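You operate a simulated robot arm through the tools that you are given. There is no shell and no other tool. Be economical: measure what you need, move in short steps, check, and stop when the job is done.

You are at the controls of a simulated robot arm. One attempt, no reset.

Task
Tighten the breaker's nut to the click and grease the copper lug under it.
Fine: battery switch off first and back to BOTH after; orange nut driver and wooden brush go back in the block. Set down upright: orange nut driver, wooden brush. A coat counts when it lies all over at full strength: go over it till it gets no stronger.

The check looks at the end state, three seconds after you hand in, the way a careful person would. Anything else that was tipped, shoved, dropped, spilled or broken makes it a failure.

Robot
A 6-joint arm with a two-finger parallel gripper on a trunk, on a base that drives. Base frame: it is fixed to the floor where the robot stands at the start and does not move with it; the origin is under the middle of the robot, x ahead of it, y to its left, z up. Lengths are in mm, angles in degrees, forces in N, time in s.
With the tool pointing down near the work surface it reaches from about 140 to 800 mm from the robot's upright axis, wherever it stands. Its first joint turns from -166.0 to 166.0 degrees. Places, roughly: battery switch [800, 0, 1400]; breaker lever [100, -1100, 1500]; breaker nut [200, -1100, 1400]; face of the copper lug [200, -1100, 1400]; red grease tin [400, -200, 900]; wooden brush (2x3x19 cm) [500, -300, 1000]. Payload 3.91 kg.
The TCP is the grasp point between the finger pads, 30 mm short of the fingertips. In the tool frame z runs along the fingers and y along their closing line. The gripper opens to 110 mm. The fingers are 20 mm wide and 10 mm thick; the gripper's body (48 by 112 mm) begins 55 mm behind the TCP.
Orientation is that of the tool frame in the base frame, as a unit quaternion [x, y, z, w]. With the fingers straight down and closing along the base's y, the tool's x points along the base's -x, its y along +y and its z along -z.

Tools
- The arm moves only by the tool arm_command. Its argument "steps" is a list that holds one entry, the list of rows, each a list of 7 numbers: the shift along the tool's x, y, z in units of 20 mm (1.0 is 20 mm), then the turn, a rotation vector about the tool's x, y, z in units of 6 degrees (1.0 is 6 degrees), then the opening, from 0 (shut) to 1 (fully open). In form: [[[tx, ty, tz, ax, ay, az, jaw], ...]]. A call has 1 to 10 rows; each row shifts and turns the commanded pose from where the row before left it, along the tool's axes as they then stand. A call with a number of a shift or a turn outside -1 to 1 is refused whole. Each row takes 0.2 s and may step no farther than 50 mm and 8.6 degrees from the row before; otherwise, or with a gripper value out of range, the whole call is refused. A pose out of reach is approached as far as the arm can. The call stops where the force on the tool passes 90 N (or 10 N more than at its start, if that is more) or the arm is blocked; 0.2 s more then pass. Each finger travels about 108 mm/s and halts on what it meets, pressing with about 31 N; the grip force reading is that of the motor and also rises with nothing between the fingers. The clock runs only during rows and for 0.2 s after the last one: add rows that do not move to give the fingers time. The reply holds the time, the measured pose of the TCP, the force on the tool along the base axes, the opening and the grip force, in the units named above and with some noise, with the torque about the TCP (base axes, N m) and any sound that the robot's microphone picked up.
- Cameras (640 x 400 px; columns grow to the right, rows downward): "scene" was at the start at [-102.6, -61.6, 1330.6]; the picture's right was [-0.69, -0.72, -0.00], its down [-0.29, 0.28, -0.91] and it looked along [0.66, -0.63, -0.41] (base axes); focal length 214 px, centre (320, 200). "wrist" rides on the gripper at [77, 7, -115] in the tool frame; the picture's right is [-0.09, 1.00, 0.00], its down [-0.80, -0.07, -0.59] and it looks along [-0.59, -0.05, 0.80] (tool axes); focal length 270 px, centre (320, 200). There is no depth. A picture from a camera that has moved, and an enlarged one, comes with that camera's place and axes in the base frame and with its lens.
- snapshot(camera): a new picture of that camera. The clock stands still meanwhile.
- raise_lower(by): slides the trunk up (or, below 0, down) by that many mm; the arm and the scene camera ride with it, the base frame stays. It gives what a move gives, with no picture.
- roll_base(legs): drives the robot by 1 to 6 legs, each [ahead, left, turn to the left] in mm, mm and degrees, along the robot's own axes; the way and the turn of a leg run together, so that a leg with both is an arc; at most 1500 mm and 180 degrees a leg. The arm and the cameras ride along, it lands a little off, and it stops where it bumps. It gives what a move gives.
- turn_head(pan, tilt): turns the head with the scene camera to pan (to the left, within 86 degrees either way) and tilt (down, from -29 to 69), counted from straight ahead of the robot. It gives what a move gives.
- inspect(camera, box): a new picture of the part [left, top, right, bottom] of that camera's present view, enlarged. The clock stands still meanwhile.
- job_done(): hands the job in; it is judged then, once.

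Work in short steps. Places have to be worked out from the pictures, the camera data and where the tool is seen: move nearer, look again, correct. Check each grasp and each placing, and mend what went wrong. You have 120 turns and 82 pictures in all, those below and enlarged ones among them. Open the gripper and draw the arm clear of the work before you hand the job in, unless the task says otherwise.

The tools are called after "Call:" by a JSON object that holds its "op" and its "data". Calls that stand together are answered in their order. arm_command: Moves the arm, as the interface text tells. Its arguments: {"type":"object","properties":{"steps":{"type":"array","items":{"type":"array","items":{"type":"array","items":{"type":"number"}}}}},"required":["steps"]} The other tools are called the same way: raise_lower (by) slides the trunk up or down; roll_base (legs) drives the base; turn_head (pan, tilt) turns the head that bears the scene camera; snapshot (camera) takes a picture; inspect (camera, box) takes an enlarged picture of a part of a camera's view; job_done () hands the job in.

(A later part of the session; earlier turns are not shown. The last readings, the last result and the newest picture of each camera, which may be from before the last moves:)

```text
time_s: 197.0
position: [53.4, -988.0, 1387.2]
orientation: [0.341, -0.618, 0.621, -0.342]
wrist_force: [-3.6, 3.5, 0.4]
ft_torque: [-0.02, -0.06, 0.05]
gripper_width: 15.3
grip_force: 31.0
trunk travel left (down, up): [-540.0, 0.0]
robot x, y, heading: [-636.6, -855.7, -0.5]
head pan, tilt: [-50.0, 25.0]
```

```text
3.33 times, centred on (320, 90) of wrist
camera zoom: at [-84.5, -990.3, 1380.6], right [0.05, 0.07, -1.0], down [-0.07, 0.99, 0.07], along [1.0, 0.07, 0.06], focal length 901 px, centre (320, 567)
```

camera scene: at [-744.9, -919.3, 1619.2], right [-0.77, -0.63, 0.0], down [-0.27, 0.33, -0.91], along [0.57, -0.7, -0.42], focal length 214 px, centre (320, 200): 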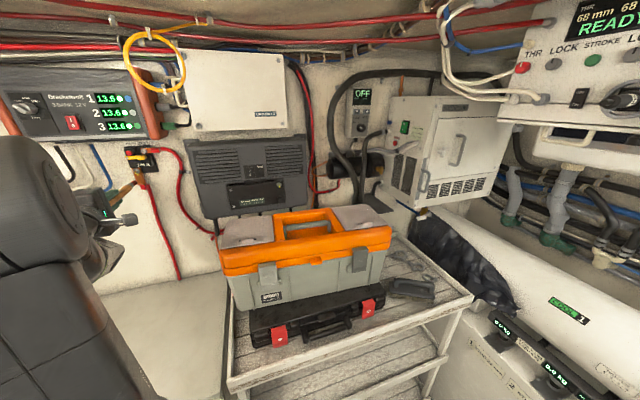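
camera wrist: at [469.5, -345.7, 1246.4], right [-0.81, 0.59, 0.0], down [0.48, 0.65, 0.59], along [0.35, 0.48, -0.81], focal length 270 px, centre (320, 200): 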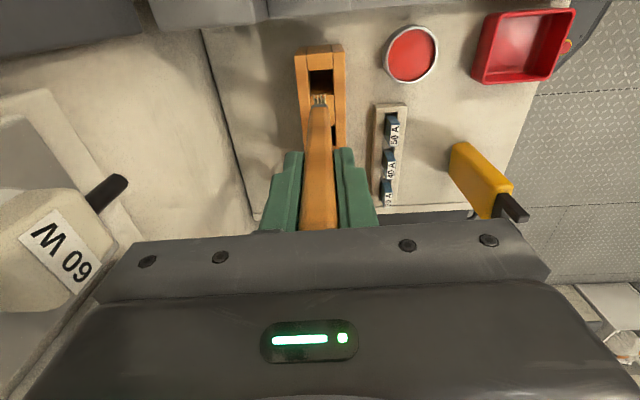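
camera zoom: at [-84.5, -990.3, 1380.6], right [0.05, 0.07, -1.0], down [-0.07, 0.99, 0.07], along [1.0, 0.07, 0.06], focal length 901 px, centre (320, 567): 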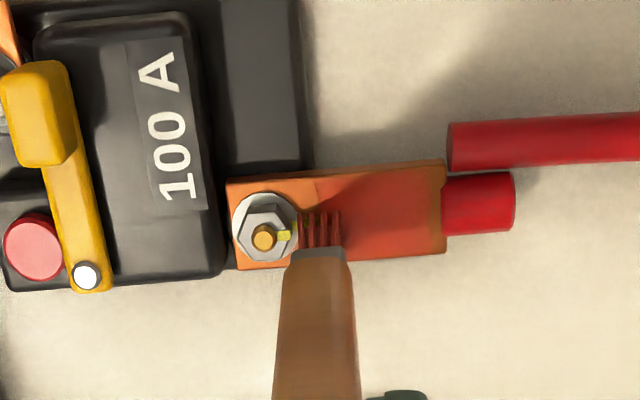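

The coat spreads over the whole patch below the nut. Press 2 mm firmer and repeat all three strips, then back off to compare.

Call:
{"op": "arm_command", "data": {"steps": [[[0.42, 0, 0.1, 0, 0, 0, 0], [0, 0.25, 0, 0, 0, 0, 0], [0, 0.25, 0, 0, 0, 0, 0], [0, 0.25, 0, 0, 0, 0, 0], [0, 0.25, 0, 0, 0, 0, 0], [0, 0.25, 0, 0, 0, 0, 0], [0, 0.25, 0, 0, 0, 0, 0], [0, 0.2, 0, 0, 0, 0, 0], [-0.42, 0, 0, 0, 0, 0, 0], [0, -0.25, 0, 0, 0, 0, 0]]]}}

Call:
{"op": "arm_command", "data": {"steps": [[[0, -0.25, 0, 0, 0, 0, 0], [0, -0.25, 0, 0, 0, 0, 0], [0, -0.25, 0, 0, 0, 0, 0], [0, -0.25, 0, 0, 0, 0, 0], [0, -0.25, 0, 0, 0, 0, 0], [0, -0.2, 0, 0, 0, 0, 0], [-0.45, 0, 0, 0, 0, 0, 0], [0, 0.25, 0, 0, 0, 0, 0], [0, 0.25, 0, 0, 0, 0, 0], [0, 0.25, 0, 0, 0, 0, 0]]]}}

Call:
{"op": "arm_command", "data": {"steps": [[[0, 0.25, 0, 0, 0, 0, 0], [0, 0.25, 0, 0, 0, 0, 0], [0, 0.25, 0, 0, 0, 0, 0], [0, 0.2, 0, 0, 0, 0, 0], [0.45, 0, 0, 0, 0, 0, 0], [0, 0, -1, 0, 0, 0, 0], [0, 0, -1, 0, 0, 0, 0], [0, 0.4, -1, 0, 0, 0, 0]]]}}

Call:
{"op": "inspect", "data": {"camera": "wrist", "box": [240, 30, 360, 150]}}

```text
time_s: 199.2
position: [52.9, -988.9, 1355.0]
orientation: [0.342, -0.618, 0.62, -0.342]
wrist_force: [-15.9, 6.2, -4.9]
ft_torque: [0.31, 0.52, -0.44]
gripper_width: 15.3
grip_force: 30.5
trunk travel left (down, up): [-540.0, 0.0]
robot x, y, heading: [-635.3, -852.6, -0.6]
head pan, tilt: [-50.0, 25.0]
```

```text
time_s: 201.4
position: [59.3, -979.1, 1372.0]
orientation: [0.341, -0.616, 0.622, -0.343]
wrist_force: [-8.6, 5.6, 3.0]
ft_torque: [-0.28, -0.41, 0.01]
gripper_width: 15.2
grip_force: 30.7
trunk travel left (down, up): [-540.0, 0.0]
robot x, y, heading: [-634.9, -854.5, -0.6]
head pan, tilt: [-50.0, 25.0]
```

```text
time_s: 203.2
position: [3.2, -957.0, 1344.3]
orientation: [0.341, -0.618, 0.621, -0.342]
wrist_force: [0.4, 0.8, -0.6]
ft_torque: [0.0, 0.03, 0.0]
gripper_width: 15.5
grip_force: 30.8
trunk travel left (down, up): [-540.0, 0.0]
robot x, y, heading: [-635.2, -853.2, -0.4]
head pan, tilt: [-50.0, 25.0]
```

```text
3.33 times, centred on (300, 90) of wrist
camera zoom: at [-134.1, -960.5, 1336.6], right [0.05, 0.07, -1.0], down [-0.07, 0.99, 0.07], along [1.0, 0.07, 0.06], focal length 901 px, centre (387, 567)
```

zoom: 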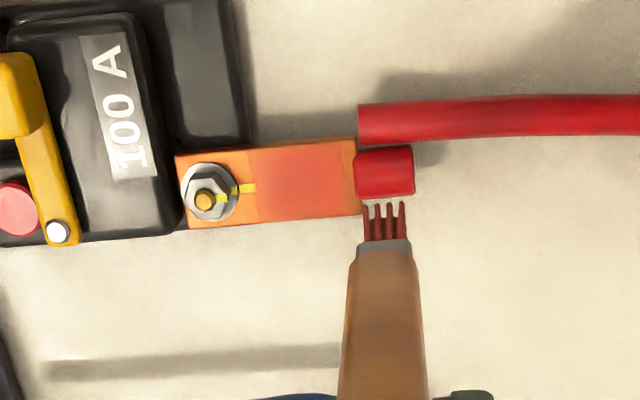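

Coat is stronger at the upper-centre and weaker toward the left edge strip and far end. Do a second full raster of five strips.

Call:
{"op": "arm_command", "data": {"steps": [[[0, -0.35, 1, 0, 0, 0, 0], [0, 0, 1, 0, 0, 0, 0], [0, 0, 1, 0, 0, 0, 0], [-0.6, 0, 0.05, 0, 0, 0, 0], [0, -0.3, 0, 0, 0, 0, 0], [0, -0.3, 0, 0, 0, 0, 0], [0, -0.3, 0, 0, 0, 0, 0], [0, -0.3, 0, 0, 0, 0, 0], [0, -0.3, 0, 0, 0, 0, 0], [0, -0.3, 0, 0, 0, 0, 0]]]}}

Call:
{"op": "arm_command", "data": {"steps": [[[0.3, 0, 0, 0, 0, 0, 0], [0, 0.3, 0, 0, 0, 0, 0], [0, 0.3, 0, 0, 0, 0, 0], [0, 0.3, 0, 0, 0, 0, 0], [0, 0.3, 0, 0, 0, 0, 0], [0, 0.3, 0, 0, 0, 0, 0], [0, 0.3, 0, 0, 0, 0, 0], [0.3, 0, 0, 0, 0, 0, 0], [0, -0.3, 0, 0, 0, 0, 0], [0, -0.3, 0, 0, 0, 0, 0]]]}}

Call:
{"op": "arm_command", "data": {"steps": [[[0, -0.3, 0, 0, 0, 0, 0], [0, -0.3, 0, 0, 0, 0, 0], [0, -0.3, 0, 0, 0, 0, 0], [0, -0.3, 0, 0, 0, 0, 0], [0.3, 0, 0, 0, 0, 0, 0], [0, 0.3, 0, 0, 0, 0, 0], [0, 0.3, 0, 0, 0, 0, 0], [0, 0.3, 0, 0, 0, 0, 0], [0, 0.3, 0, 0, 0, 0, 0], [0, 0.3, 0, 0, 0, 0, 0]]]}}

Call:
{"op": "arm_command", "data": {"steps": [[[0, 0.3, 0, 0, 0, 0, 0], [0.25, 0, 0, 0, 0, 0, 0], [0, -0.3, 0, 0, 0, 0, 0], [0, -0.3, 0, 0, 0, 0, 0], [0, -0.3, 0, 0, 0, 0, 0], [0, -0.3, 0, 0, 0, 0, 0], [0, -0.3, 0, 0, 0, 0, 0], [0, -0.3, 0, 0, 0, 0, 0], [-0.9, 0, 0, 0, 0, 0, 0]]]}}

Call:
{"op": "inspect", "data": {"camera": "wrist", "box": [260, 30, 380, 150]}}

```text
time_s: 205.4
position: [60.9, -978.9, 1388.0]
orientation: [0.342, -0.617, 0.621, -0.342]
wrist_force: [-10.0, 6.4, -3.4]
ft_torque: [0.28, 0.38, -0.03]
gripper_width: 15.4
grip_force: 31.1
trunk travel left (down, up): [-540.0, 0.0]
robot x, y, heading: [-632.0, -850.8, -0.8]
head pan, tilt: [-50.0, 25.0]
```

```text
time_s: 207.6
position: [55.9, -988.8, 1362.0]
orientation: [0.342, -0.618, 0.621, -0.341]
wrist_force: [-13.1, 7.9, -5.7]
ft_torque: [0.39, 0.56, -0.03]
gripper_width: 15.4
grip_force: 31.1
trunk travel left (down, up): [-540.0, 0.0]
robot x, y, heading: [-635.8, -851.8, -0.9]
head pan, tilt: [-50.0, 25.0]
```

```text
time_s: 209.8
position: [52.6, -994.4, 1358.8]
orientation: [0.341, -0.617, 0.621, -0.342]
wrist_force: [-8.1, 4.4, 2.5]
ft_torque: [-0.2, -0.37, -0.1]
gripper_width: 15.4
grip_force: 31.2
trunk travel left (down, up): [-540.0, 0.0]
robot x, y, heading: [-633.8, -853.9, -0.5]
head pan, tilt: [-50.0, 25.0]
```

```text
time_s: 211.8
position: [61.5, -982.7, 1388.9]
orientation: [0.341, -0.617, 0.621, -0.342]
wrist_force: [-4.0, 1.5, -2.3]
ft_torque: [0.09, 0.12, -0.13]
gripper_width: 15.5
grip_force: 30.9
trunk travel left (down, up): [-540.0, 0.0]
robot x, y, heading: [-632.6, -852.9, -0.9]
head pan, tilt: [-50.0, 25.0]
```

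```text
3.33 times, centred on (320, 90) of wrist
camera zoom: at [-76.4, -985.8, 1381.8], right [0.05, 0.07, -1.0], down [-0.07, 1.0, 0.07], along [1.0, 0.07, 0.06], focal length 901 px, centre (320, 567)
```

zoom: 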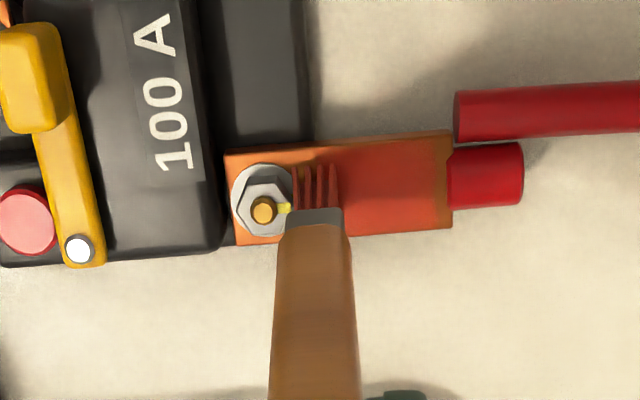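

The tip rides ~5 mm high of centre; the lower strip and far end need more. Sweep lower strips, reaching further along.

Call:
{"op": "arm_command", "data": {"steps": [[[-0.5, 0, 0.05, 0, 0, 0, 0], [0, 0.3, 0, 0, 0, 0, 0], [0, 0.3, 0, 0, 0, 0, 0], [0, 0.3, 0, 0, 0, 0, 0], [0, 0.3, 0, 0, 0, 0, 0], [0, 0.3, 0, 0, 0, 0, 0], [0, 0.3, 0, 0, 0, 0, 0], [0, 0.25, 0, 0, 0, 0, 0], [-0.3, 0, 0, 0, 0, 0, 0], [0, -0.3, 0, 0, 0, 0, 0]]]}}

Call:
{"op": "arm_command", "data": {"steps": [[[0, -0.3, 0, 0, 0, 0, 0], [0, -0.3, 0, 0, 0, 0, 0], [0, -0.3, 0, 0, 0, 0, 0], [0, -0.3, 0, 0, 0, 0, 0], [0, -0.3, 0, 0, 0, 0, 0], [0, -0.2, 0, 0, 0, 0, 0], [0.45, 0, 0, 0, 0, 0, 0], [0, 0.3, 0, 0, 0, 0, 0], [0, 0.3, 0, 0, 0, 0, 0], [0, 0.3, 0, 0, 0, 0, 0]]]}}

Call:
{"op": "arm_command", "data": {"steps": [[[0, 0.3, 0, 0, 0, 0, 0], [0, 0.3, 0, 0, 0, 0, 0], [0, 0.3, 0, 0, 0, 0, 0], [0, 0.2, 0, 0, 0, 0, 0], [0.4, 0, 0, 0, 0, 0, 0], [0.4, 0, 0, 0, 0, 0, 0], [-0.4, 0, 0, 0, 0, 0, 0], [-0.4, 0, 0, 0, 0, 0, 0]]]}}

Call:
{"op": "arm_command", "data": {"steps": [[[0, 0, -1, 0, 0, 0, 0], [0, 0, -1, 0, 0, 0, 0], [0, 0.4, -1, 0, 0, 0, 0], [0, 0.4, 0, 0, 0, 0, 0]]]}}

Call:
{"op": "inspect", "data": {"camera": "wrist", "box": [240, 40, 340, 140]}}

```text
time_s: 214.0
position: [71.7, -971.3, 1348.2]
orientation: [-0.342, 0.62, -0.619, 0.34]
wrist_force: [-4.1, -0.2, -12.7]
ft_torque: [1.15, 1.32, -0.35]
gripper_width: 15.6
grip_force: 30.9
trunk travel left (down, up): [-540.0, 0.0]
robot x, y, heading: [-632.6, -851.8, -0.8]
head pan, tilt: [-50.0, 25.0]
```

```text
time_s: 216.2
position: [66.3, -981.1, 1367.0]
orientation: [0.342, -0.619, 0.62, -0.34]
wrist_force: [-1.4, 2.6, -16.5]
ft_torque: [1.39, 1.74, 0.18]
gripper_width: 25.5
grip_force: 30.8
trunk travel left (down, up): [-540.0, 0.0]
robot x, y, heading: [-637.8, -854.6, -0.9]
head pan, tilt: [-50.0, 25.0]
```

```text
time_s: 218.0
position: [66.2, -980.4, 1346.8]
orientation: [0.341, -0.617, 0.621, -0.342]
wrist_force: [-1.1, -0.7, -2.8]
ft_torque: [0.26, 0.3, -0.05]
gripper_width: 15.5
grip_force: 31.1
trunk travel left (down, up): [-540.0, 0.0]
robot x, y, heading: [-638.1, -854.2, -0.7]
head pan, tilt: [-50.0, 25.0]
```

```text
time_s: 219.0
position: [14.9, -947.1, 1328.7]
orientation: [0.341, -0.618, 0.62, -0.341]
wrist_force: [-0.3, 0.1, -0.6]
ft_torque: [0.0, 0.03, 0.04]
gripper_width: 15.4
grip_force: 31.1
trunk travel left (down, up): [-540.0, 0.0]
robot x, y, heading: [-632.7, -852.3, -0.7]
head pan, tilt: [-50.0, 25.0]
```

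```text
4.00 times, centred on (290, 90) of wrist
camera zoom: at [-122.5, -950.2, 1322.3], right [0.05, 0.07, -1.0], down [-0.07, 0.99, 0.07], along [1.0, 0.07, 0.05], focal length 1081 px, centre (440, 640)
```

zoom: 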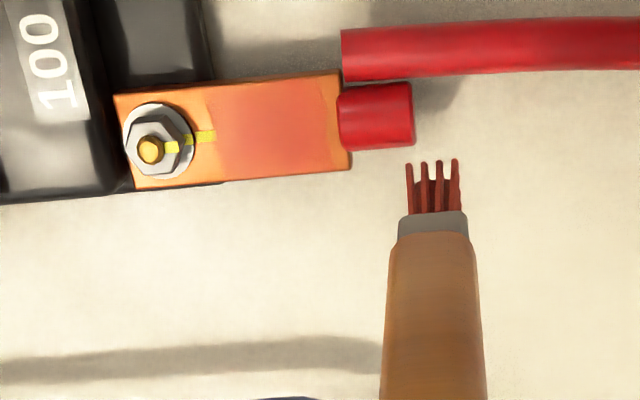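

The brush has pivoted ~7° in the pads (tip toward +x), so strips were biased. Tilt the tool to compensate, re-approach on the left-hand strip near the far end, and check contact force.

Call:
{"op": "arm_command", "data": {"steps": [[[0, -0.5, 0, 0, -1, 0, 0], [0.45, -0.75, 0, 0, -0.15, 0, 0], [0, 0, 0.9, 0, 0, 0, 0], [0, 0, 0.9, 0, 0, 0, 0], [0, 0, 0.7, 0, 0, 0, 0], [0, 0, 0.25, 0, 0, 0, 0]]]}}

```text
time_s: 220.4
position: [61.6, -977.7, 1355.7]
orientation: [0.379, -0.596, 0.599, -0.377]
wrist_force: [-0.1, 0.3, -0.5]
ft_torque: [-0.02, -0.01, 0.0]
gripper_width: 15.2
grip_force: 30.7
trunk travel left (down, up): [-540.0, 0.0]
robot x, y, heading: [-635.8, -853.5, -0.7]
head pan, tilt: [-50.0, 25.0]
```

Call:
{"op": "arm_command", "data": {"steps": [[[0, 0, 0.2, 0, 0, 0, 0], [0, 0, 0.2, 0, 0, 0, 0]]]}}

Call:
{"op": "inspect", "data": {"camera": "wrist", "box": [260, 30, 380, 150]}}

```text
time_s: 221.0
position: [67.5, -981.7, 1355.4]
orientation: [0.379, -0.596, 0.599, -0.378]
wrist_force: [0.7, 1.6, -0.7]
ft_torque: [-0.01, -0.01, 0.03]
gripper_width: 15.5
grip_force: 31.2
trunk travel left (down, up): [-540.0, 0.0]
robot x, y, heading: [-636.2, -852.1, -0.3]
head pan, tilt: [-50.0, 25.0]
```

```text
3.33 times, centred on (320, 90) of wrist
camera zoom: at [-67.9, -1001.5, 1348.2], right [0.04, 0.07, -1.0], down [-0.19, 0.98, 0.07], along [0.98, 0.19, 0.05], focal length 901 px, centre (320, 567)
```

zoom: 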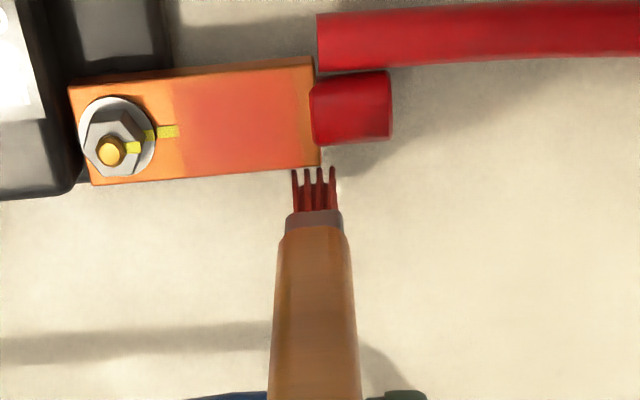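

The tip has passed beside the lug's edge. Back off 16 mm, shift +9 mm onto the face, and approach again.

Call:
{"op": "arm_command", "data": {"steps": [[[0, 0, -0.8, 0, 0, 0, 0], [0.45, -0.1, 0, 0, 0, 0, 0], [0, 0, 0.25, 0, 0, 0, 0], [0, 0, 0.25, 0, 0, 0, 0]]]}}

Call:
{"op": "arm_command", "data": {"steps": [[[0, 0, 0.15, 0, 0, 0, 0], [0, 0, 0.15, 0, 0, 0, 0]]]}}

```text
time_s: 222.0
position: [57.6, -988.6, 1357.1]
orientation: [0.378, -0.596, 0.6, -0.377]
wrist_force: [-4.7, 1.9, -2.1]
ft_torque: [0.05, 0.04, -0.16]
gripper_width: 15.3
grip_force: 31.3
trunk travel left (down, up): [-540.0, 0.0]
robot x, y, heading: [-635.8, -847.5, -0.6]
head pan, tilt: [-50.0, 25.0]
```

```text
time_s: 222.6
position: [62.1, -985.1, 1358.5]
orientation: [0.379, -0.595, 0.599, -0.379]
wrist_force: [-24.2, 13.5, -5.9]
ft_torque: [0.44, 0.67, -0.31]
gripper_width: 15.6
grip_force: 30.7
trunk travel left (down, up): [-540.0, 0.0]
robot x, y, heading: [-638.9, -853.1, -0.6]
head pan, tilt: [-50.0, 25.0]
```

Contact on the face. Ease off slightly and sweep three strips, lifting between strips so the brush does not pivot.

Call:
{"op": "arm_command", "data": {"steps": [[[0, 0.1, -0.25, 0, 0, 0, 0], [0, -0.25, 0, 0, 0, 0, 0], [0, -0.25, 0, 0, 0, 0, 0], [0, -0.25, 0, 0, 0, 0, 0], [0, -0.25, 0, 0, 0, 0, 0], [0, -0.25, 0, 0, 0, 0, 0], [0, -0.3, 0, 0, 0, 0, 0], [0.3, 0, -0.4, 0, 0, 0, 0], [0, 0, 0.4, 0, 0, 0, 0]]]}}

Call:
{"op": "arm_command", "data": {"steps": [[[0, 0.25, 0, 0, 0, 0, 0], [0, 0.25, 0, 0, 0, 0, 0], [0, 0.25, 0, 0, 0, 0, 0], [0, 0.25, 0, 0, 0, 0, 0], [0, 0.25, 0, 0, 0, 0, 0], [0, 0.25, 0, 0, 0, 0, 0], [0, 0.1, 0, 0, 0, 0, 0], [0.3, 0, -0.4, 0, 0, 0, 0], [0, 0, 0.4, 0, 0, 0, 0]]]}}

Call:
{"op": "arm_command", "data": {"steps": [[[0, -0.25, 0, 0, 0, 0, 0], [0, -0.25, 0, 0, 0, 0, 0], [0, -0.25, 0, 0, 0, 0, 0], [0, -0.25, 0, 0, 0, 0, 0], [0, -0.25, 0, 0, 0, 0, 0], [0, -0.25, 0, 0, 0, 0, 0], [0, -0.1, 0, 0, 0, 0, 0]]]}}

Call:
{"op": "inspect", "data": {"camera": "wrist", "box": [260, 30, 380, 150]}}

```text
time_s: 224.6
position: [55.6, -992.0, 1386.8]
orientation: [0.378, -0.596, 0.6, -0.378]
wrist_force: [-0.2, 0.5, 0.2]
ft_torque: [0.01, 0.01, 0.03]
gripper_width: 15.4
grip_force: 31.3
trunk travel left (down, up): [-540.0, 0.0]
robot x, y, heading: [-634.9, -849.9, -0.7]
head pan, tilt: [-50.0, 25.0]
```

```text
time_s: 226.6
position: [53.1, -998.5, 1354.4]
orientation: [0.378, -0.596, 0.599, -0.378]
wrist_force: [-6.4, 2.0, 0.3]
ft_torque: [0.04, 0.03, -0.17]
gripper_width: 15.3
grip_force: 30.7
trunk travel left (down, up): [-540.0, 0.0]
robot x, y, heading: [-633.1, -850.3, -0.9]
head pan, tilt: [-50.0, 25.0]
```

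```text
time_s: 228.2
position: [53.2, -996.8, 1386.2]
orientation: [0.378, -0.596, 0.599, -0.378]
wrist_force: [0.2, 0.2, -0.9]
ft_torque: [0.02, 0.03, 0.02]
gripper_width: 15.4
grip_force: 31.3
trunk travel left (down, up): [-540.0, 0.0]
robot x, y, heading: [-634.3, -848.6, -0.5]
head pan, tilt: [-50.0, 25.0]
```

```text
3.33 times, centred on (320, 90) of wrist
camera zoom: at [-83.0, -1018.0, 1380.2], right [0.04, 0.08, -1.0], down [-0.19, 0.98, 0.07], along [0.98, 0.19, 0.05], focal length 901 px, centre (320, 567)
```

zoom: 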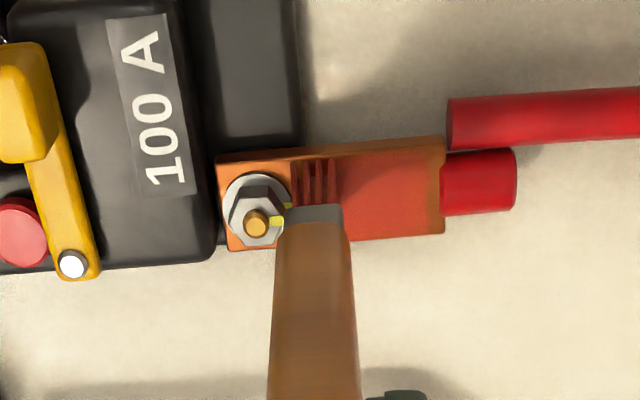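

The coat is much stronger and even. One more full raster with firmer contact to saturate it, then back off and compare.

Call:
{"op": "arm_command", "data": {"steps": [[[0.1, 0, 0.2, 0, 0, 0, 0], [0, 0.28, 0, 0, 0, 0, 0], [0, 0.28, 0, 0, 0, 0, 0], [0, 0.28, 0, 0, 0, 0, 0], [0, 0.28, 0, 0, 0, 0, 0], [0, 0.28, 0, 0, 0, 0, 0], [0, 0.28, 0, 0, 0, 0, 0], [-0.35, 0, -0.5, 0, 0, 0, 0], [0, 0, 0.5, 0, 0, 0, 0]]]}}

Call:
{"op": "arm_command", "data": {"steps": [[[0, -0.28, 0, 0, 0, 0, 0], [0, -0.28, 0, 0, 0, 0, 0], [0, -0.28, 0, 0, 0, 0, 0], [0, -0.28, 0, 0, 0, 0, 0], [0, -0.28, 0, 0, 0, 0, 0], [0, -0.28, 0, 0, 0, 0, 0], [-0.3, 0, -0.5, 0, 0, 0, 0], [0, 0, 0.5, 0, 0, 0, 0]]]}}

Call:
{"op": "arm_command", "data": {"steps": [[[0, 0.28, 0, 0, 0, 0, 0], [0, 0.28, 0, 0, 0, 0, 0], [0, 0.28, 0, 0, 0, 0, 0], [0, 0.28, 0, 0, 0, 0, 0], [0, 0.28, 0, 0, 0, 0, 0], [0, 0.28, 0, 0, 0, 0, 0], [-0.25, 0, -0.5, 0, 0, 0, 0], [0, 0, 0.5, 0, 0, 0, 0]]]}}

Call:
{"op": "arm_command", "data": {"steps": [[[0, -0.28, 0, 0, 0, 0, 0], [0, -0.28, 0, 0, 0, 0, 0], [0, -0.28, 0, 0, 0, 0, 0], [0, -0.28, 0, 0, 0, 0, 0], [0, -0.28, 0, 0, 0, 0, 0], [0, -0.28, 0, 0, 0, 0, 0]]]}}

Call:
{"op": "inspect", "data": {"camera": "wrist", "box": [260, 30, 380, 150]}}

```text
time_s: 230.2
position: [56.4, -994.3, 1352.4]
orientation: [0.38, -0.597, 0.598, -0.377]
wrist_force: [-28.9, 11.9, -9.5]
ft_torque: [0.66, 1.0, -0.84]
gripper_width: 15.4
grip_force: 30.6
trunk travel left (down, up): [-540.0, 0.0]
robot x, y, heading: [-633.8, -854.6, -0.6]
head pan, tilt: [-50.0, 25.0]
```

```text
time_s: 232.0
position: [59.6, -989.2, 1389.2]
orientation: [0.377, -0.596, 0.6, -0.378]
wrist_force: [-11.1, 3.6, -2.9]
ft_torque: [0.2, 0.32, -0.46]
gripper_width: 15.2
grip_force: 30.9
trunk travel left (down, up): [-540.0, 0.0]
robot x, y, heading: [-636.3, -850.6, -0.7]
head pan, tilt: [-50.0, 25.0]
```

```text
time_s: 233.8
position: [61.3, -984.5, 1353.6]
orientation: [0.379, -0.596, 0.6, -0.377]
wrist_force: [-15.0, 6.4, -2.7]
ft_torque: [0.18, 0.3, -0.48]
gripper_width: 15.3
grip_force: 31.1
trunk travel left (down, up): [-540.0, 0.0]
robot x, y, heading: [-634.4, -851.0, -0.8]
head pan, tilt: [-50.0, 25.0]
```

```text
time_s: 235.2
position: [63.5, -983.6, 1387.0]
orientation: [0.377, -0.596, 0.6, -0.378]
wrist_force: [-10.5, 6.1, -3.9]
ft_torque: [0.27, 0.38, -0.08]
gripper_width: 15.4
grip_force: 31.2
trunk travel left (down, up): [-540.0, 0.0]
robot x, y, heading: [-632.3, -853.0, -0.7]
head pan, tilt: [-50.0, 25.0]
```

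```text
3.33 times, centred on (320, 90) of wrist
camera zoom: at [-73.3, -1003.6, 1379.9], right [0.04, 0.07, -1.0], down [-0.19, 0.98, 0.06], along [0.98, 0.19, 0.05], focal length 901 px, centre (320, 567)
```

zoom: 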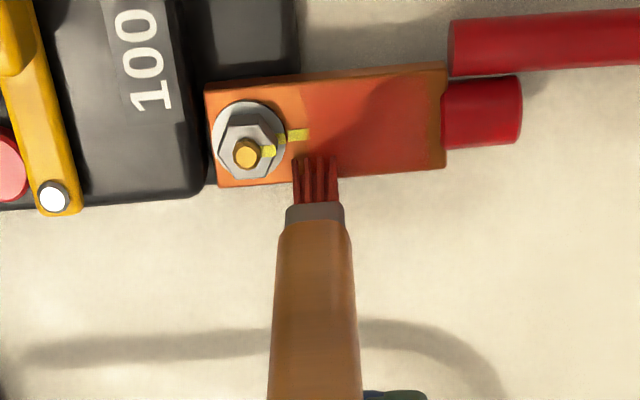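

Even now, edges slightly lighter. Do two more full rasters in the same pattern (out and back), with a little extra reach at the far end.

Call:
{"op": "arm_command", "data": {"steps": [[[0, 0.3, 0, 0, 0, 0, 0], [0, 0.3, 0, 0, 0, 0, 0], [0, 0.3, 0, 0, 0, 0, 0], [0, 0.3, 0, 0, 0, 0, 0], [0, 0.3, 0, 0, 0, 0, 0], [0, 0.3, 0, 0, 0, 0, 0], [0.25, 0, -0.5, 0, 0, 0, 0], [0, 0, 0.52, 0, 0, 0, 0]]]}}

Call:
{"op": "arm_command", "data": {"steps": [[[0, -0.3, 0, 0, 0, 0, 0], [0, -0.3, 0, 0, 0, 0, 0], [0, -0.3, 0, 0, 0, 0, 0], [0, -0.3, 0, 0, 0, 0, 0], [0, -0.3, 0, 0, 0, 0, 0], [0, -0.3, 0, 0, 0, 0, 0], [0.25, 0, -0.5, 0, 0, 0, 0], [0, 0, 0.52, 0, 0, 0, 0]]]}}

Call:
{"op": "arm_command", "data": {"steps": [[[0, 0.3, 0, 0, 0, 0, 0], [0, 0.3, 0, 0, 0, 0, 0], [0, 0.3, 0, 0, 0, 0, 0], [0, 0.3, 0, 0, 0, 0, 0], [0, 0.3, 0, 0, 0, 0, 0], [0, 0.3, 0, 0, 0, 0, 0], [0.25, 0, -0.5, 0, 0, 0, 0], [0, 0, 0.52, 0, 0, 0, 0]]]}}

Call:
{"op": "arm_command", "data": {"steps": [[[0, -0.3, 0, 0, 0, 0, 0], [0, -0.3, 0, 0, 0, 0, 0], [0, -0.3, 0, 0, 0, 0, 0], [0, -0.3, 0, 0, 0, 0, 0], [0, -0.3, 0, 0, 0, 0, 0], [0, -0.3, 0, 0, 0, 0, 0], [0.2, 0, -0.5, 0, 0, 0, 0], [0, 0, 0.52, 0, 0, 0, 0]]]}}

Call:
{"op": "arm_command", "data": {"steps": [[[0, 0.3, 0, 0, 0, 0, 0], [0, 0.3, 0, 0, 0, 0, 0], [0, 0.3, 0, 0, 0, 0, 0], [0, 0.3, 0, 0, 0, 0, 0], [0, 0.3, 0, 0, 0, 0, 0], [0, 0.3, 0, 0, 0, 0, 0], [0, 0, -1, 0, 0, 0, 0], [0, 0.7, -1, 0, 0, 0, 0]]]}}

Call:
{"op": "inspect", "data": {"camera": "wrist", "box": [220, 20, 340, 140]}}

```text
time_s: 237.0
position: [58.4, -990.3, 1352.5]
orientation: [0.377, -0.596, 0.599, -0.378]
wrist_force: [-23.3, 7.8, -4.0]
ft_torque: [0.26, 0.37, -0.96]
gripper_width: 15.1
grip_force: 30.7
trunk travel left (down, up): [-540.0, 0.0]
robot x, y, heading: [-634.9, -853.4, -0.8]
head pan, tilt: [-50.0, 25.0]
```

```text
time_s: 238.8
position: [57.1, -994.7, 1388.2]
orientation: [0.377, -0.595, 0.6, -0.379]
wrist_force: [-24.9, 7.1, -3.1]
ft_torque: [0.15, 0.25, -1.17]
gripper_width: 15.5
grip_force: 31.3
trunk travel left (down, up): [-540.0, 0.0]
robot x, y, heading: [-635.2, -851.9, -0.6]
head pan, tilt: [-50.0, 25.0]
```

```text
time_s: 240.6
position: [52.9, -997.4, 1351.6]
orientation: [0.378, -0.597, 0.598, -0.379]
wrist_force: [-28.5, 10.1, -6.6]
ft_torque: [0.4, 0.55, -1.12]
gripper_width: 15.7
grip_force: 30.9
trunk travel left (down, up): [-540.0, 0.0]
robot x, y, heading: [-634.4, -850.4, -0.8]
head pan, tilt: [-50.0, 25.0]
```

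```text
time_s: 242.4
position: [51.3, -1000.4, 1388.1]
orientation: [0.376, -0.595, 0.601, -0.378]
wrist_force: [-32.6, 11.7, -6.2]
ft_torque: [0.41, 0.68, -1.1]
gripper_width: 15.3
grip_force: 31.3
trunk travel left (down, up): [-540.0, 0.0]
robot x, y, heading: [-638.2, -849.7, -0.9]
head pan, tilt: [-50.0, 25.0]
```

```text
time_s: 244.2
position: [22.8, -988.4, 1334.4]
orientation: [0.378, -0.597, 0.599, -0.378]
wrist_force: [0.8, -0.5, 0.6]
ft_torque: [0.01, 0.02, 0.01]
gripper_width: 15.3
grip_force: 31.0
trunk travel left (down, up): [-540.0, 0.0]
robot x, y, heading: [-635.2, -854.2, -0.9]
head pan, tilt: [-50.0, 25.0]
```

```text
3.33 times, centred on (280, 80) of wrist
camera zoom: at [-113.0, -1007.6, 1327.6], right [0.04, 0.08, -1.0], down [-0.19, 0.98, 0.07], along [0.98, 0.19, 0.05], focal length 901 px, centre (453, 600)
```

zoom: 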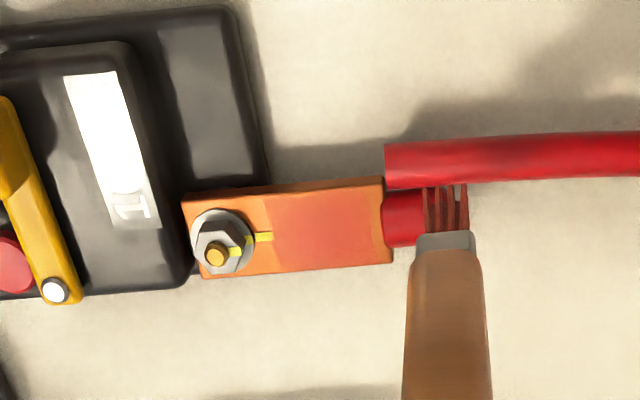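

Nearly uniform; the left-hand edge strip is still a touch lighter. Go over that strip three more times.

Call:
{"op": "arm_command", "data": {"steps": [[[-1, -0.7, 0, 0, 0, 0, 0], [0, 0, 1, 0, 0, 0, 0], [0, 0, 0.85, 0, 0, 0, 0], [0, -0.3, 0, 0, 0, 0, 0], [0, -0.3, 0, 0, 0, 0, 0], [0, -0.3, 0, 0, 0, 0, 0], [0, -0.3, 0, 0, 0, 0, 0], [0, -0.3, 0, 0, 0, 0, 0], [0, -0.3, 0, 0, 0, 0, 0]]]}}

Call:
{"op": "arm_command", "data": {"steps": [[[0.15, 0, -0.4, 0, 0, 0, 0], [0, 0, 0.4, 0, 0, 0, 0], [0, 0.3, 0, 0, 0, 0, 0], [0, 0.3, 0, 0, 0, 0, 0], [0, 0.3, 0, 0, 0, 0, 0], [0, 0.3, 0, 0, 0, 0, 0], [0, 0.3, 0, 0, 0, 0, 0], [0, 0.3, 0, 0, 0, 0, 0], [-0.15, 0, -0.4, 0, 0, 0, 0], [0, 0, 0.4, 0, 0, 0, 0]]]}}

Call:
{"op": "arm_command", "data": {"steps": [[[0, -0.3, 0, 0, 0, 0, 0], [0, -0.3, 0, 0, 0, 0, 0], [0, -0.3, 0, 0, 0, 0, 0], [0, -0.3, 0, 0, 0, 0, 0], [0, -0.3, 0, 0, 0, 0, 0], [0, -0.3, 0, 0, 0, 0, 0], [0, 0, -1, 0, 0, 0, 0], [0, 0, -1, 0, 0, 0, 0], [0, 0.9, -1, 0, 0, 0, 0], [0, 0.9, -1, 0, 0, 0, 0]]]}}

Call:
{"op": "inspect", "data": {"camera": "wrist", "box": [220, 20, 340, 140]}}

```text
time_s: 246.2
position: [63.9, -983.5, 1387.4]
orientation: [0.378, -0.595, 0.6, -0.378]
wrist_force: [-10.1, 6.0, -3.3]
ft_torque: [0.2, 0.35, -0.12]
gripper_width: 15.4
grip_force: 31.6
trunk travel left (down, up): [-540.0, 0.0]
robot x, y, heading: [-634.7, -853.2, -0.5]
head pan, tilt: [-50.0, 25.0]
```

```text
time_s: 248.4
position: [63.5, -982.8, 1351.1]
orientation: [0.378, -0.596, 0.599, -0.378]
wrist_force: [-9.4, 3.7, -0.8]
ft_torque: [0.06, 0.08, -0.33]
gripper_width: 15.3
grip_force: 31.1
trunk travel left (down, up): [-540.0, 0.0]
robot x, y, heading: [-634.5, -854.4, -0.7]
head pan, tilt: [-50.0, 25.0]
```

```text
time_s: 250.6
position: [-9.0, -949.4, 1352.1]
orientation: [0.378, -0.596, 0.6, -0.377]
wrist_force: [-0.8, -0.2, -0.5]
ft_torque: [-0.01, 0.01, 0.0]
gripper_width: 15.5
grip_force: 31.4
trunk travel left (down, up): [-540.0, 0.0]
robot x, y, heading: [-633.8, -853.8, -0.7]
head pan, tilt: [-50.0, 25.0]
```

```text
3.33 times, centred on (280, 80) of wrist
camera zoom: at [-145.1, -969.3, 1344.4], right [0.04, 0.08, -1.0], down [-0.19, 0.98, 0.07], along [0.98, 0.19, 0.05], focal length 901 px, centre (453, 600)
```

zoom: 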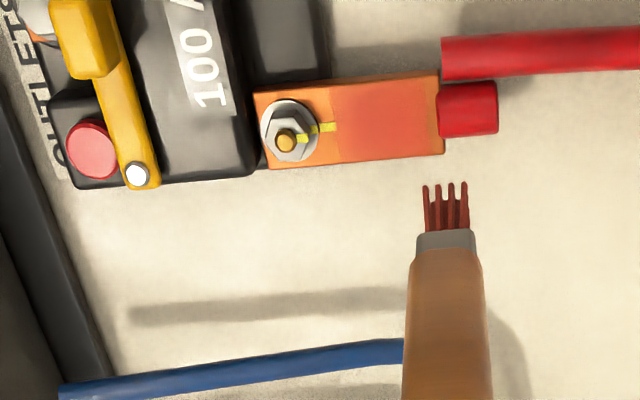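

The bottom (left-hand) edge still looks lighter – the tip was ~4 mm short of it. Repeat passes 2 and 3.5 mm further over.

Call:
{"op": "arm_command", "data": {"steps": [[[-0.1, 0, 1, 0, 0, 0, 0], [0, 0, 1, 0, 0, 0, 0], [0, 0, 1, 0, 0, 0, 0], [0, 0, 0.98, 0, 0, 0, 0], [0, -0.3, 0, 0, 0, 0, 0], [0, -0.3, 0, 0, 0, 0, 0], [0, -0.3, 0, 0, 0, 0, 0], [0, -0.3, 0, 0, 0, 0, 0], [0, -0.3, 0, 0, 0, 0, 0], [0, -0.3, 0, 0, 0, 0, 0]]]}}

Call:
{"op": "arm_command", "data": {"steps": [[[-0.08, 0, -0.4, 0, 0, 0, 0], [0, 0, 0.4, 0, 0, 0, 0], [0, 0.3, 0, 0, 0, 0, 0], [0, 0.3, 0, 0, 0, 0, 0], [0, 0.3, 0, 0, 0, 0, 0], [0, 0.3, 0, 0, 0, 0, 0], [0, 0.3, 0, 0, 0, 0, 0], [0, 0.3, 0, 0, 0, 0, 0]]]}}

```text
time_s: 252.8
position: [64.3, -981.5, 1385.2]
orientation: [0.377, -0.596, 0.599, -0.378]
wrist_force: [-4.9, 2.4, -1.5]
ft_torque: [0.11, 0.2, -0.07]
gripper_width: 15.4
grip_force: 30.7
trunk travel left (down, up): [-540.0, 0.0]
robot x, y, heading: [-635.2, -852.2, -0.7]
head pan, tilt: [-50.0, 25.0]
```

```text
time_s: 254.6
position: [64.8, -980.5, 1349.5]
orientation: [0.377, -0.596, 0.599, -0.378]
wrist_force: [-0.9, 0.1, -0.6]
ft_torque: [-0.05, -0.05, -0.01]
gripper_width: 15.4
grip_force: 30.6
trunk travel left (down, up): [-540.0, 0.0]
robot x, y, heading: [-636.3, -853.7, -0.7]
head pan, tilt: [-50.0, 25.0]
```

Contact has become light here. Press 3 mm more and repeat back and forth.

Call:
{"op": "arm_command", "data": {"steps": [[[0, 0, 0.15, 0, 0, 0, 0], [0, -0.3, 0, 0, 0, 0, 0], [0, -0.3, 0, 0, 0, 0, 0], [0, -0.3, 0, 0, 0, 0, 0], [0, -0.3, 0, 0, 0, 0, 0], [0, -0.3, 0, 0, 0, 0, 0], [0, -0.3, 0, 0, 0, 0, 0]]]}}

Call:
{"op": "arm_command", "data": {"steps": [[[0, 0.3, 0, 0, 0, 0, 0], [0, 0.3, 0, 0, 0, 0, 0], [0, 0.3, 0, 0, 0, 0, 0], [0, 0.3, 0, 0, 0, 0, 0], [0, 0.3, 0, 0, 0, 0, 0], [0, 0.3, 0, 0, 0, 0, 0], [0.1, 0, -0.4, 0, 0, 0, 0], [0, 0, 0.4, 0, 0, 0, 0]]]}}

Call:
{"op": "arm_command", "data": {"steps": [[[0, -0.3, 0, 0, 0, 0, 0], [0, -0.3, 0, 0, 0, 0, 0], [0, -0.3, 0, 0, 0, 0, 0], [0, -0.3, 0, 0, 0, 0, 0], [0, -0.3, 0, 0, 0, 0, 0], [0, -0.3, 0, 0, 0, 0, 0], [0, 0, -1, 0, 0, 0, 0], [0, 0, -1, 0, 0, 0, 0], [0, 0.9, -1, 0, 0, 0, 0], [0, 0.9, -1, 0, 0, 0, 0]]]}}

Call:
{"op": "inspect", "data": {"camera": "wrist", "box": [220, 20, 340, 140]}}

```text
time_s: 256.2
position: [65.3, -979.9, 1388.0]
orientation: [0.378, -0.595, 0.6, -0.378]
wrist_force: [-16.5, 11.1, -5.7]
ft_torque: [0.47, 0.65, -0.2]
gripper_width: 15.6
grip_force: 30.9
trunk travel left (down, up): [-540.0, 0.0]
robot x, y, heading: [-632.9, -852.6, -0.9]
head pan, tilt: [-50.0, 25.0]
```

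```text
time_s: 258.0
position: [63.1, -983.1, 1349.7]
orientation: [0.378, -0.596, 0.6, -0.378]
wrist_force: [-13.9, 4.2, -3.4]
ft_torque: [0.15, 0.17, -0.62]
gripper_width: 15.3
grip_force: 30.5
trunk travel left (down, up): [-540.0, 0.0]
robot x, y, heading: [-638.4, -853.7, -0.7]
head pan, tilt: [-50.0, 25.0]
```

```text
time_s: 260.2
position: [-5.0, -947.6, 1349.0]
orientation: [0.378, -0.596, 0.599, -0.378]
wrist_force: [-0.6, 0.3, -1.0]
ft_torque: [0.03, 0.01, 0.01]
gripper_width: 15.4
grip_force: 31.0
trunk travel left (down, up): [-540.0, 0.0]
robot x, y, heading: [-633.6, -853.7, -0.7]
head pan, tilt: [-50.0, 25.0]
```

```text
3.33 times, centred on (280, 80) of wrist
camera zoom: at [-141.6, -968.0, 1342.6], right [0.04, 0.07, -1.0], down [-0.19, 0.98, 0.07], along [0.98, 0.19, 0.05], focal length 901 px, centre (453, 600)
```

zoom: 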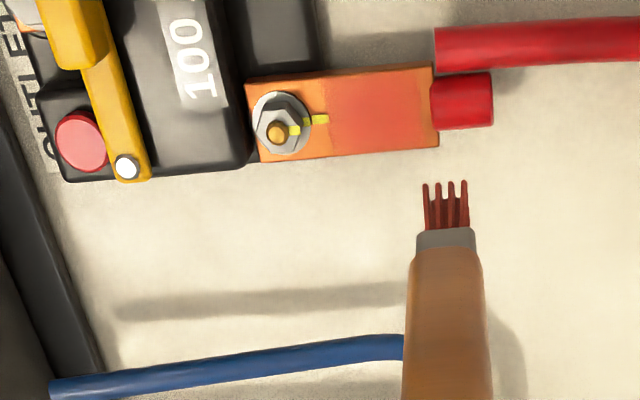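

Much more even now. One last set of passes on that edge strip, then I go back.

Call:
{"op": "arm_command", "data": {"steps": [[[-0.08, 0, 1, 0, 0, 0, 0], [0, 0, 1, 0, 0, 0, 0], [0, 0, 1, 0, 0, 0, 0], [0, 0, 1, 0, 0, 0, 0], [0, -0.3, 0, 0, 0, 0, 0], [0, -0.3, 0, 0, 0, 0, 0], [0, -0.3, 0, 0, 0, 0, 0], [0, -0.3, 0, 0, 0, 0, 0], [0, -0.3, 0, 0, 0, 0, 0], [0, -0.3, 0, 0, 0, 0, 0]]]}}

Call:
{"op": "arm_command", "data": {"steps": [[[-0.03, 0.3, 0, 0, 0, 0, 0], [0, 0.3, 0, 0, 0, 0, 0], [0, 0.3, 0, 0, 0, 0, 0], [0, 0.3, 0, 0, 0, 0, 0], [0, 0.3, 0, 0, 0, 0, 0], [0, 0.3, 0, 0, 0, 0, 0], [0.15, 0, -0.4, 0, 0, 0, 0], [0, 0, 0.4, 0, 0, 0, 0]]]}}

Call:
{"op": "arm_command", "data": {"steps": [[[0, -0.3, 0, 0, 0, 0, 0], [0, -0.3, 0, 0, 0, 0, 0], [0, -0.3, 0, 0, 0, 0, 0], [0, -0.3, 0, 0, 0, 0, 0], [0, -0.3, 0, 0, 0, 0, 0], [0, -0.3, 0, 0, 0, 0, 0], [0.2, 0, -0.4, 0, 0, 0, 0], [0, 0, 0.4, 0, 0, 0, 0]]]}}

Call:
{"op": "arm_command", "data": {"steps": [[[0, 0.3, 0, 0, 0, 0, 0], [0, 0.3, 0, 0, 0, 0, 0], [0, 0.3, 0, 0, 0, 0, 0], [0, 0.3, 0, 0, 0, 0, 0], [0, 0.3, 0, 0, 0, 0, 0], [0, 0.3, 0, 0, 0, 0, 0], [0.25, 0, -0.4, 0, 0, 0, 0], [0, 0, 0.4, 0, 0, 0, 0]]]}}

Call:
{"op": "arm_command", "data": {"steps": [[[0, -0.3, 0, 0, 0, 0, 0], [0, -0.3, 0, 0, 0, 0, 0], [0, -0.3, 0, 0, 0, 0, 0], [0, -0.3, 0, 0, 0, 0, 0], [0, -0.3, 0, 0, 0, 0, 0], [0, -0.3, 0, 0, 0, 0, 0], [0.25, 0, -0.4, 0, 0, 0, 0], [0, 0, 0.4, 0, 0, 0, 0]]]}}

Call:
{"op": "arm_command", "data": {"steps": [[[0, 0.3, 0, 0, 0, 0, 0], [0, 0.3, 0, 0, 0, 0, 0], [0, 0.3, 0, 0, 0, 0, 0], [0, 0.3, 0, 0, 0, 0, 0], [0, 0.3, 0, 0, 0, 0, 0], [0, 0.3, 0, 0, 0, 0, 0], [0, 0, -1, 0, 0, 0, 0], [0, 0, -1, 0, 0, 0, 0], [0, 0, -1, 0, 0, 0, 0], [0, 0, -1, 0, 0, 0, 0]]]}}

```text
time_s: 262.4
position: [65.4, -978.5, 1388.5]
orientation: [0.378, -0.594, 0.601, -0.378]
wrist_force: [-18.4, 13.1, -6.8]
ft_torque: [0.54, 0.66, -0.16]
gripper_width: 15.7
grip_force: 31.1
trunk travel left (down, up): [-540.0, 0.0]
robot x, y, heading: [-638.8, -853.9, -0.9]
head pan, tilt: [-50.0, 25.0]
```

```text
time_s: 264.2
position: [63.5, -984.2, 1352.0]
orientation: [0.379, -0.596, 0.599, -0.377]
wrist_force: [-19.4, 4.6, -4.2]
ft_torque: [0.25, 0.33, -0.81]
gripper_width: 15.6
grip_force: 30.8
trunk travel left (down, up): [-540.0, 0.0]
robot x, y, heading: [-638.0, -853.3, -0.7]
head pan, tilt: [-50.0, 25.0]
```

```text
time_s: 266.0
position: [61.2, -986.1, 1388.7]
orientation: [0.377, -0.595, 0.601, -0.378]
wrist_force: [-19.6, 6.0, -3.0]
ft_torque: [0.24, 0.31, -0.78]
gripper_width: 15.5
grip_force: 30.7
trunk travel left (down, up): [-540.0, 0.0]
robot x, y, heading: [-632.2, -849.4, -0.8]
head pan, tilt: [-50.0, 25.0]
```

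```text
time_s: 267.8
position: [58.7, -990.2, 1350.2]
orientation: [0.378, -0.596, 0.599, -0.378]
wrist_force: [-23.0, 10.6, -8.7]
ft_torque: [0.53, 0.77, -0.52]
gripper_width: 15.5
grip_force: 31.3
trunk travel left (down, up): [-540.0, 0.0]
robot x, y, heading: [-632.9, -854.6, -1.0]
head pan, tilt: [-50.0, 25.0]
```

```text
time_s: 269.6
position: [55.4, -995.3, 1389.4]
orientation: [0.376, -0.595, 0.601, -0.379]
wrist_force: [-25.9, 6.8, -3.3]
ft_torque: [0.23, 0.34, -1.18]
gripper_width: 15.4
grip_force: 31.3
trunk travel left (down, up): [-540.0, 0.0]
robot x, y, heading: [-636.1, -849.9, -0.6]
head pan, tilt: [-50.0, 25.0]
```

```text
time_s: 271.8
position: [-13.3, -962.4, 1350.0]
orientation: [0.377, -0.597, 0.599, -0.377]
wrist_force: [0.2, 0.6, 0.2]
ft_torque: [-0.01, 0.02, 0.03]
gripper_width: 15.4
grip_force: 30.9
trunk travel left (down, up): [-540.0, 0.0]
robot x, y, heading: [-637.3, -854.7, -0.7]
head pan, tilt: [-50.0, 25.0]
```

The face has been gone over fully. Now retract and pitch down about the brush's own right-hand axis so that the (slightly pivoted) brush ends up vertical.

Call:
{"op": "arm_command", "data": {"steps": [[[0, 0, -1, 0, 0, 0, 0], [0, 0.4, -1, 0, 0, 0, 0], [0, 0.4, -1, 0, 0, 0, 0], [0, 0.4, -1, 0, 0, 0, 0], [0, 0.4, -1, 0, 0, 0, 0], [0, 0.4, -0.8, 0, 0, 0, 0], [0, 0.4, -0.5, 0, 0, 0, 0]]]}}

Call:
{"op": "arm_command", "data": {"steps": [[[0, 0, 0, -0.987, 0, 0.163, 0], [0, 0, 0, -0.987, 0, 0.163, 0], [0, 0, 0, -0.987, 0, 0.163, 0], [0, 0, 0, -0.987, 0, 0.163, 0], [0, 0, 0, -0.987, 0, 0.163, 0], [0, 0, 0, -0.987, 0, 0.163, 0], [0, 0, 0, -0.987, 0, 0.163, 0], [0, 0, 0, -0.987, 0, 0.163, 0], [0, 0, 0, -0.987, 0, 0.163, 0], [0, 0, 0, -0.987, 0, 0.163, 0]]]}}

Call:
{"op": "arm_command", "data": {"steps": [[[0, 0, 0, -0.987, 0, 0.163, 0], [0, 0, 0, -0.987, 0, 0.163, 0], [0, 0, 0, -0.987, 0, 0.163, 0], [0, 0, 0, -0.987, 0, 0.163, 0], [0, 0, 0, -0.987, 0, 0.163, 0]]]}}

```text
time_s: 273.4
position: [-127.7, -908.0, 1301.5]
orientation: [0.378, -0.595, 0.6, -0.377]
wrist_force: [0.3, 1.0, -0.1]
ft_torque: [0.0, 0.01, -0.04]
gripper_width: 15.4
grip_force: 31.2
trunk travel left (down, up): [-540.0, 0.0]
robot x, y, heading: [-636.0, -853.6, -0.5]
head pan, tilt: [-50.0, 25.0]
```

```text
time_s: 275.6
position: [-125.6, -909.5, 1301.2]
orientation: [-0.466, 0.842, -0.193, 0.19]
wrist_force: [0.7, -0.2, -0.4]
ft_torque: [0.0, -0.01, 0.0]
gripper_width: 15.3
grip_force: 30.7
trunk travel left (down, up): [-540.0, 0.0]
robot x, y, heading: [-632.0, -854.2, -1.0]
head pan, tilt: [-50.0, 25.0]
```

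```text
time_s: 276.8
position: [-124.7, -909.7, 1299.4]
orientation: [-0.462, 0.883, 0.037, 0.072]
wrist_force: [0.0, 0.3, -0.6]
ft_torque: [0.03, 0.0, 0.03]
gripper_width: 15.5
grip_force: 31.0
trunk travel left (down, up): [-540.0, 0.0]
robot x, y, heading: [-633.7, -854.6, -0.7]
head pan, tilt: [-50.0, 25.0]
```

Brush is vertical (computed). Align its yaw to the slot and drive back.

Call:
{"op": "arm_command", "data": {"steps": [[[0, 0, 0, -0.08, 0, -0.49, 0]]]}}

Call:
{"op": "roll_base", "data": {"legs": [[500, 940, 0], [123, -66, 0.7]]}}

```text
time_s: 277.2
position: [-126.3, -909.2, 1299.7]
orientation: [-0.485, 0.87, 0.038, 0.072]
wrist_force: [0.5, 0.8, -0.5]
ft_torque: [-0.01, -0.01, -0.01]
gripper_width: 15.7
grip_force: 31.4
trunk travel left (down, up): [-540.0, 0.0]
robot x, y, heading: [-636.6, -850.8, -0.5]
head pan, tilt: [-50.0, 25.0]
```

```text
time_s: 283.6
position: [503.0, -25.1, 1300.2]
orientation: [-0.492, 0.867, 0.038, 0.072]
wrist_force: [1.7, 0.1, -0.1]
ft_torque: [0.01, 0.03, -0.02]
gripper_width: 15.3
grip_force: 31.2
trunk travel left (down, up): [-540.0, 0.0]
robot x, y, heading: [-10.6, 27.0, 0.3]
head pan, tilt: [-50.0, 25.0]
```

Move over the brush's slot at height, then lower until the tip is just above the block.

Call:
{"op": "arm_command", "data": {"steps": [[[0.976, -0.65, -0.157, 0, 0, 0, 0], [0.976, -0.65, -0.157, 0, 0, 0, 0], [0.976, -0.65, -0.157, 0, 0, 0, 0], [0.976, -0.65, -0.157, 0, 0, 0, 0], [0.976, -0.65, -0.157, 0, 0, 0, 0], [0.976, -0.65, -0.157, 0, 0, 0, 0], [0.976, -0.65, -0.157, 0, 0, 0, 0], [0.976, -0.65, -0.157, 0, 0, 0, 0], [0.976, -0.65, -0.157, 0, 0, 0, 0], [0.976, -0.65, -0.157, 0, 0, 0, 0]]]}}

Call:
{"op": "arm_command", "data": {"steps": [[[0.976, -0.65, -0.157, 0, 0, 0, 0], [0.151, 0.005, 0.92, 0, 0, 0, 0], [0.151, 0.005, 0.92, 0, 0, 0, 0], [0.151, 0.005, 0.92, 0, 0, 0, 0], [0.151, 0.005, 0.92, 0, 0, 0, 0], [0.151, 0.005, 0.92, 0, 0, 0, 0], [0.151, 0.005, 0.92, 0, 0, 0, 0], [0.151, 0.005, 0.92, 0, 0, 0, 0], [0.151, 0.005, 0.92, 0, 0, 0, 0], [0.151, 0.005, 0.92, 0, 0, 0, 0]]]}}

Call:
{"op": "inspect", "data": {"camera": "wrist", "box": [240, 20, 400, 180]}}

```text
time_s: 285.8
position: [510.9, -262.4, 1299.6]
orientation: [-0.493, 0.866, 0.038, 0.071]
wrist_force: [-0.3, 0.3, 0.0]
ft_torque: [0.03, 0.0, 0.0]
gripper_width: 15.4
grip_force: 30.9
trunk travel left (down, up): [-540.0, 0.0]
robot x, y, heading: [-6.1, 23.8, 0.4]
head pan, tilt: [-50.0, 25.0]
```

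```text
time_s: 288.0
position: [513.0, -284.5, 1132.1]
orientation: [-0.493, 0.866, 0.038, 0.071]
wrist_force: [-0.2, -1.0, -0.4]
ft_torque: [0.05, 0.01, -0.01]
gripper_width: 15.2
grip_force: 30.5
trunk travel left (down, up): [-540.0, 0.0]
robot x, y, heading: [-9.2, 22.8, 0.3]
head pan, tilt: [-50.0, 25.0]
```

```text
2.50 times, centred on (320, 100) of wrist
camera zoom: at [459.0, -361.4, 1232.9], right [-0.81, 0.58, 0.01], down [0.41, 0.56, 0.72], along [0.41, 0.59, -0.7], focal length 676 px, centre (320, 450)
```

zoom: 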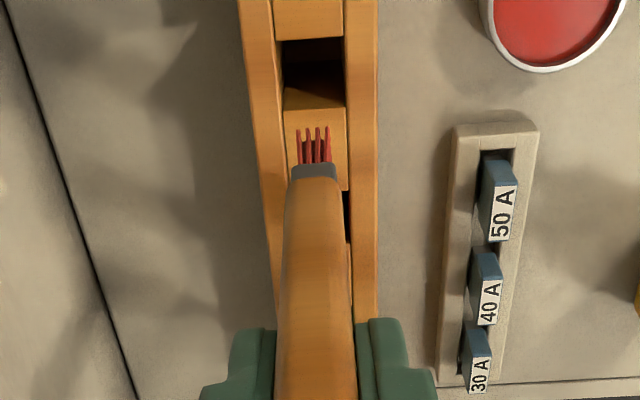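

Tip and slot agree within ~2–3 mm. Nudge 2 mm and lower into the slot, watching force.

Call:
{"op": "arm_command", "data": {"steps": [[[0.1, 0.03, 0, 0, 0, 0, 0], [0.151, 0.005, 0.92, 0, 0, 0, 0], [0.151, 0.005, 0.92, 0, 0, 0, 0], [0.075, 0.002, 0.46, 0, 0, 0, 0], [0.075, 0.002, 0.46, 0, 0, 0, 0], [0.075, 0.002, 0.46, 0, 0, 0, 0], [0.075, 0.002, 0.46, 0, 0, 0, 0]]]}}

```text
time_s: 289.6
position: [512.9, -288.5, 1056.8]
orientation: [-0.492, 0.867, 0.039, 0.071]
wrist_force: [0.4, 0.3, -1.4]
ft_torque: [0.03, -0.01, -0.01]
gripper_width: 15.4
grip_force: 31.6
trunk travel left (down, up): [-540.0, 0.0]
robot x, y, heading: [-7.0, 21.9, -0.1]
head pan, tilt: [-50.0, 25.0]
```

Call:
{"op": "arm_command", "data": {"steps": [[[0.075, 0.002, 0.46, 0, 0, 0, 0], [0.075, 0.002, 0.46, 0, 0, 0, 0], [0.075, 0.002, 0.46, 0, 0, 0, 0], [0.075, 0.002, 0.46, 0, 0, 0, 0], [0.075, 0.002, 0.46, 0, 0, 0, 0]]]}}

```text
time_s: 290.8
position: [512.0, -286.5, 1009.9]
orientation: [-0.493, 0.866, 0.039, 0.072]
wrist_force: [-0.9, -0.1, -0.8]
ft_torque: [0.0, 0.0, 0.03]
gripper_width: 15.7
grip_force: 30.9
trunk travel left (down, up): [-540.0, 0.0]
robot x, y, heading: [-8.1, 19.3, 0.1]
head pan, tilt: [-50.0, 25.0]
```

Call:
{"op": "arm_command", "data": {"steps": [[[0.04, 0.001, 0.25, 0, 0, 0, 0], [0.04, 0.001, 0.25, 0, 0, 0, 0], [0.04, 0.001, 0.25, 0, 0, 0, 0], [0.04, 0.001, 0.25, 0, 0, 0, 0], [0.04, 0.001, 0.25, 0, 0, 0, 0]]]}}

```text
time_s: 291.8
position: [514.2, -286.2, 1006.3]
orientation: [-0.494, 0.866, 0.025, 0.077]
wrist_force: [-7.4, 5.3, 46.3]
ft_torque: [-0.02, 1.15, -0.1]
gripper_width: 15.9
grip_force: 31.3
trunk travel left (down, up): [-540.0, 0.0]
robot x, y, heading: [-8.5, 22.1, 0.3]
head pan, tilt: [-50.0, 25.0]
stopped in row 4: the force on the tool passed its limit (the readings are from after the stop); the commanded pose is now the measured one
```

The brush tip is bearing at depth (46 N, lever ≈150 mm). Ease up slightly, open, and withdraw along the brush axis.

Call:
{"op": "arm_command", "data": {"steps": [[[-0.02, 0, -0.15, 0, 0, 0, 0], [0, 0, 0, 0, 0, 0, 0.15], [0, 0, 0, 0, 0, 0, 0.3], [0, 0, 0, 0, 0, 0, 0.5], [-0.075, 0, -0.46, 0, 0, 0, 0.6], [-0.151, 0, -0.92, 0, 0, 0, 0.6], [-0.151, 0, -0.92, 0, 0, 0, 0.6], [-0.151, 0, -0.92, 0, 0, 0, 0.6], [-0.151, 0, -0.92, 0, 0, 0, 0.6]]]}}

Call:
{"op": "arm_command", "data": {"steps": [[[-0.151, 0, -0.92, 0, 0, 0, 0.6], [-0.151, 0, -0.92, 0, 0, 0, 0.6], [-0.151, 0, -0.92, 0, 0, 0, 0.6], [-0.151, 0, -0.92, 0, 0, 0, 0.6], [-0.151, 0, -0.92, 0, 0, 0, 0.6], [-0.151, 0, -0.92, 0, 0, 0, 0.6], [-0.151, 0, -0.92, 0, 0, 0, 0.6], [0, 0, 0, 0, 1, 0, 0.6], [0, 0, 0, 0, 0.55, 0, 0.6]]]}}

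```text
time_s: 293.8
position: [515.1, -289.4, 1089.0]
orientation: [-0.494, 0.866, 0.032, 0.075]
wrist_force: [-0.3, 0.1, 0.0]
ft_torque: [-0.03, 0.04, -0.01]
gripper_width: 65.9
grip_force: 0.0
trunk travel left (down, up): [-540.0, 0.0]
robot x, y, heading: [-10.7, 23.1, 0.5]
head pan, tilt: [-50.0, 25.0]
```

```text
time_s: 295.8
position: [512.9, -286.1, 1217.5]
orientation: [-0.495, 0.869, -0.01, 0.004]
wrist_force: [-0.3, 0.3, 0.4]
ft_torque: [0.02, 0.02, -0.01]
gripper_width: 66.0
grip_force: 0.2
trunk travel left (down, up): [-540.0, 0.0]
robot x, y, heading: [-4.4, 23.0, 0.5]
head pan, tilt: [-50.0, 25.0]
```

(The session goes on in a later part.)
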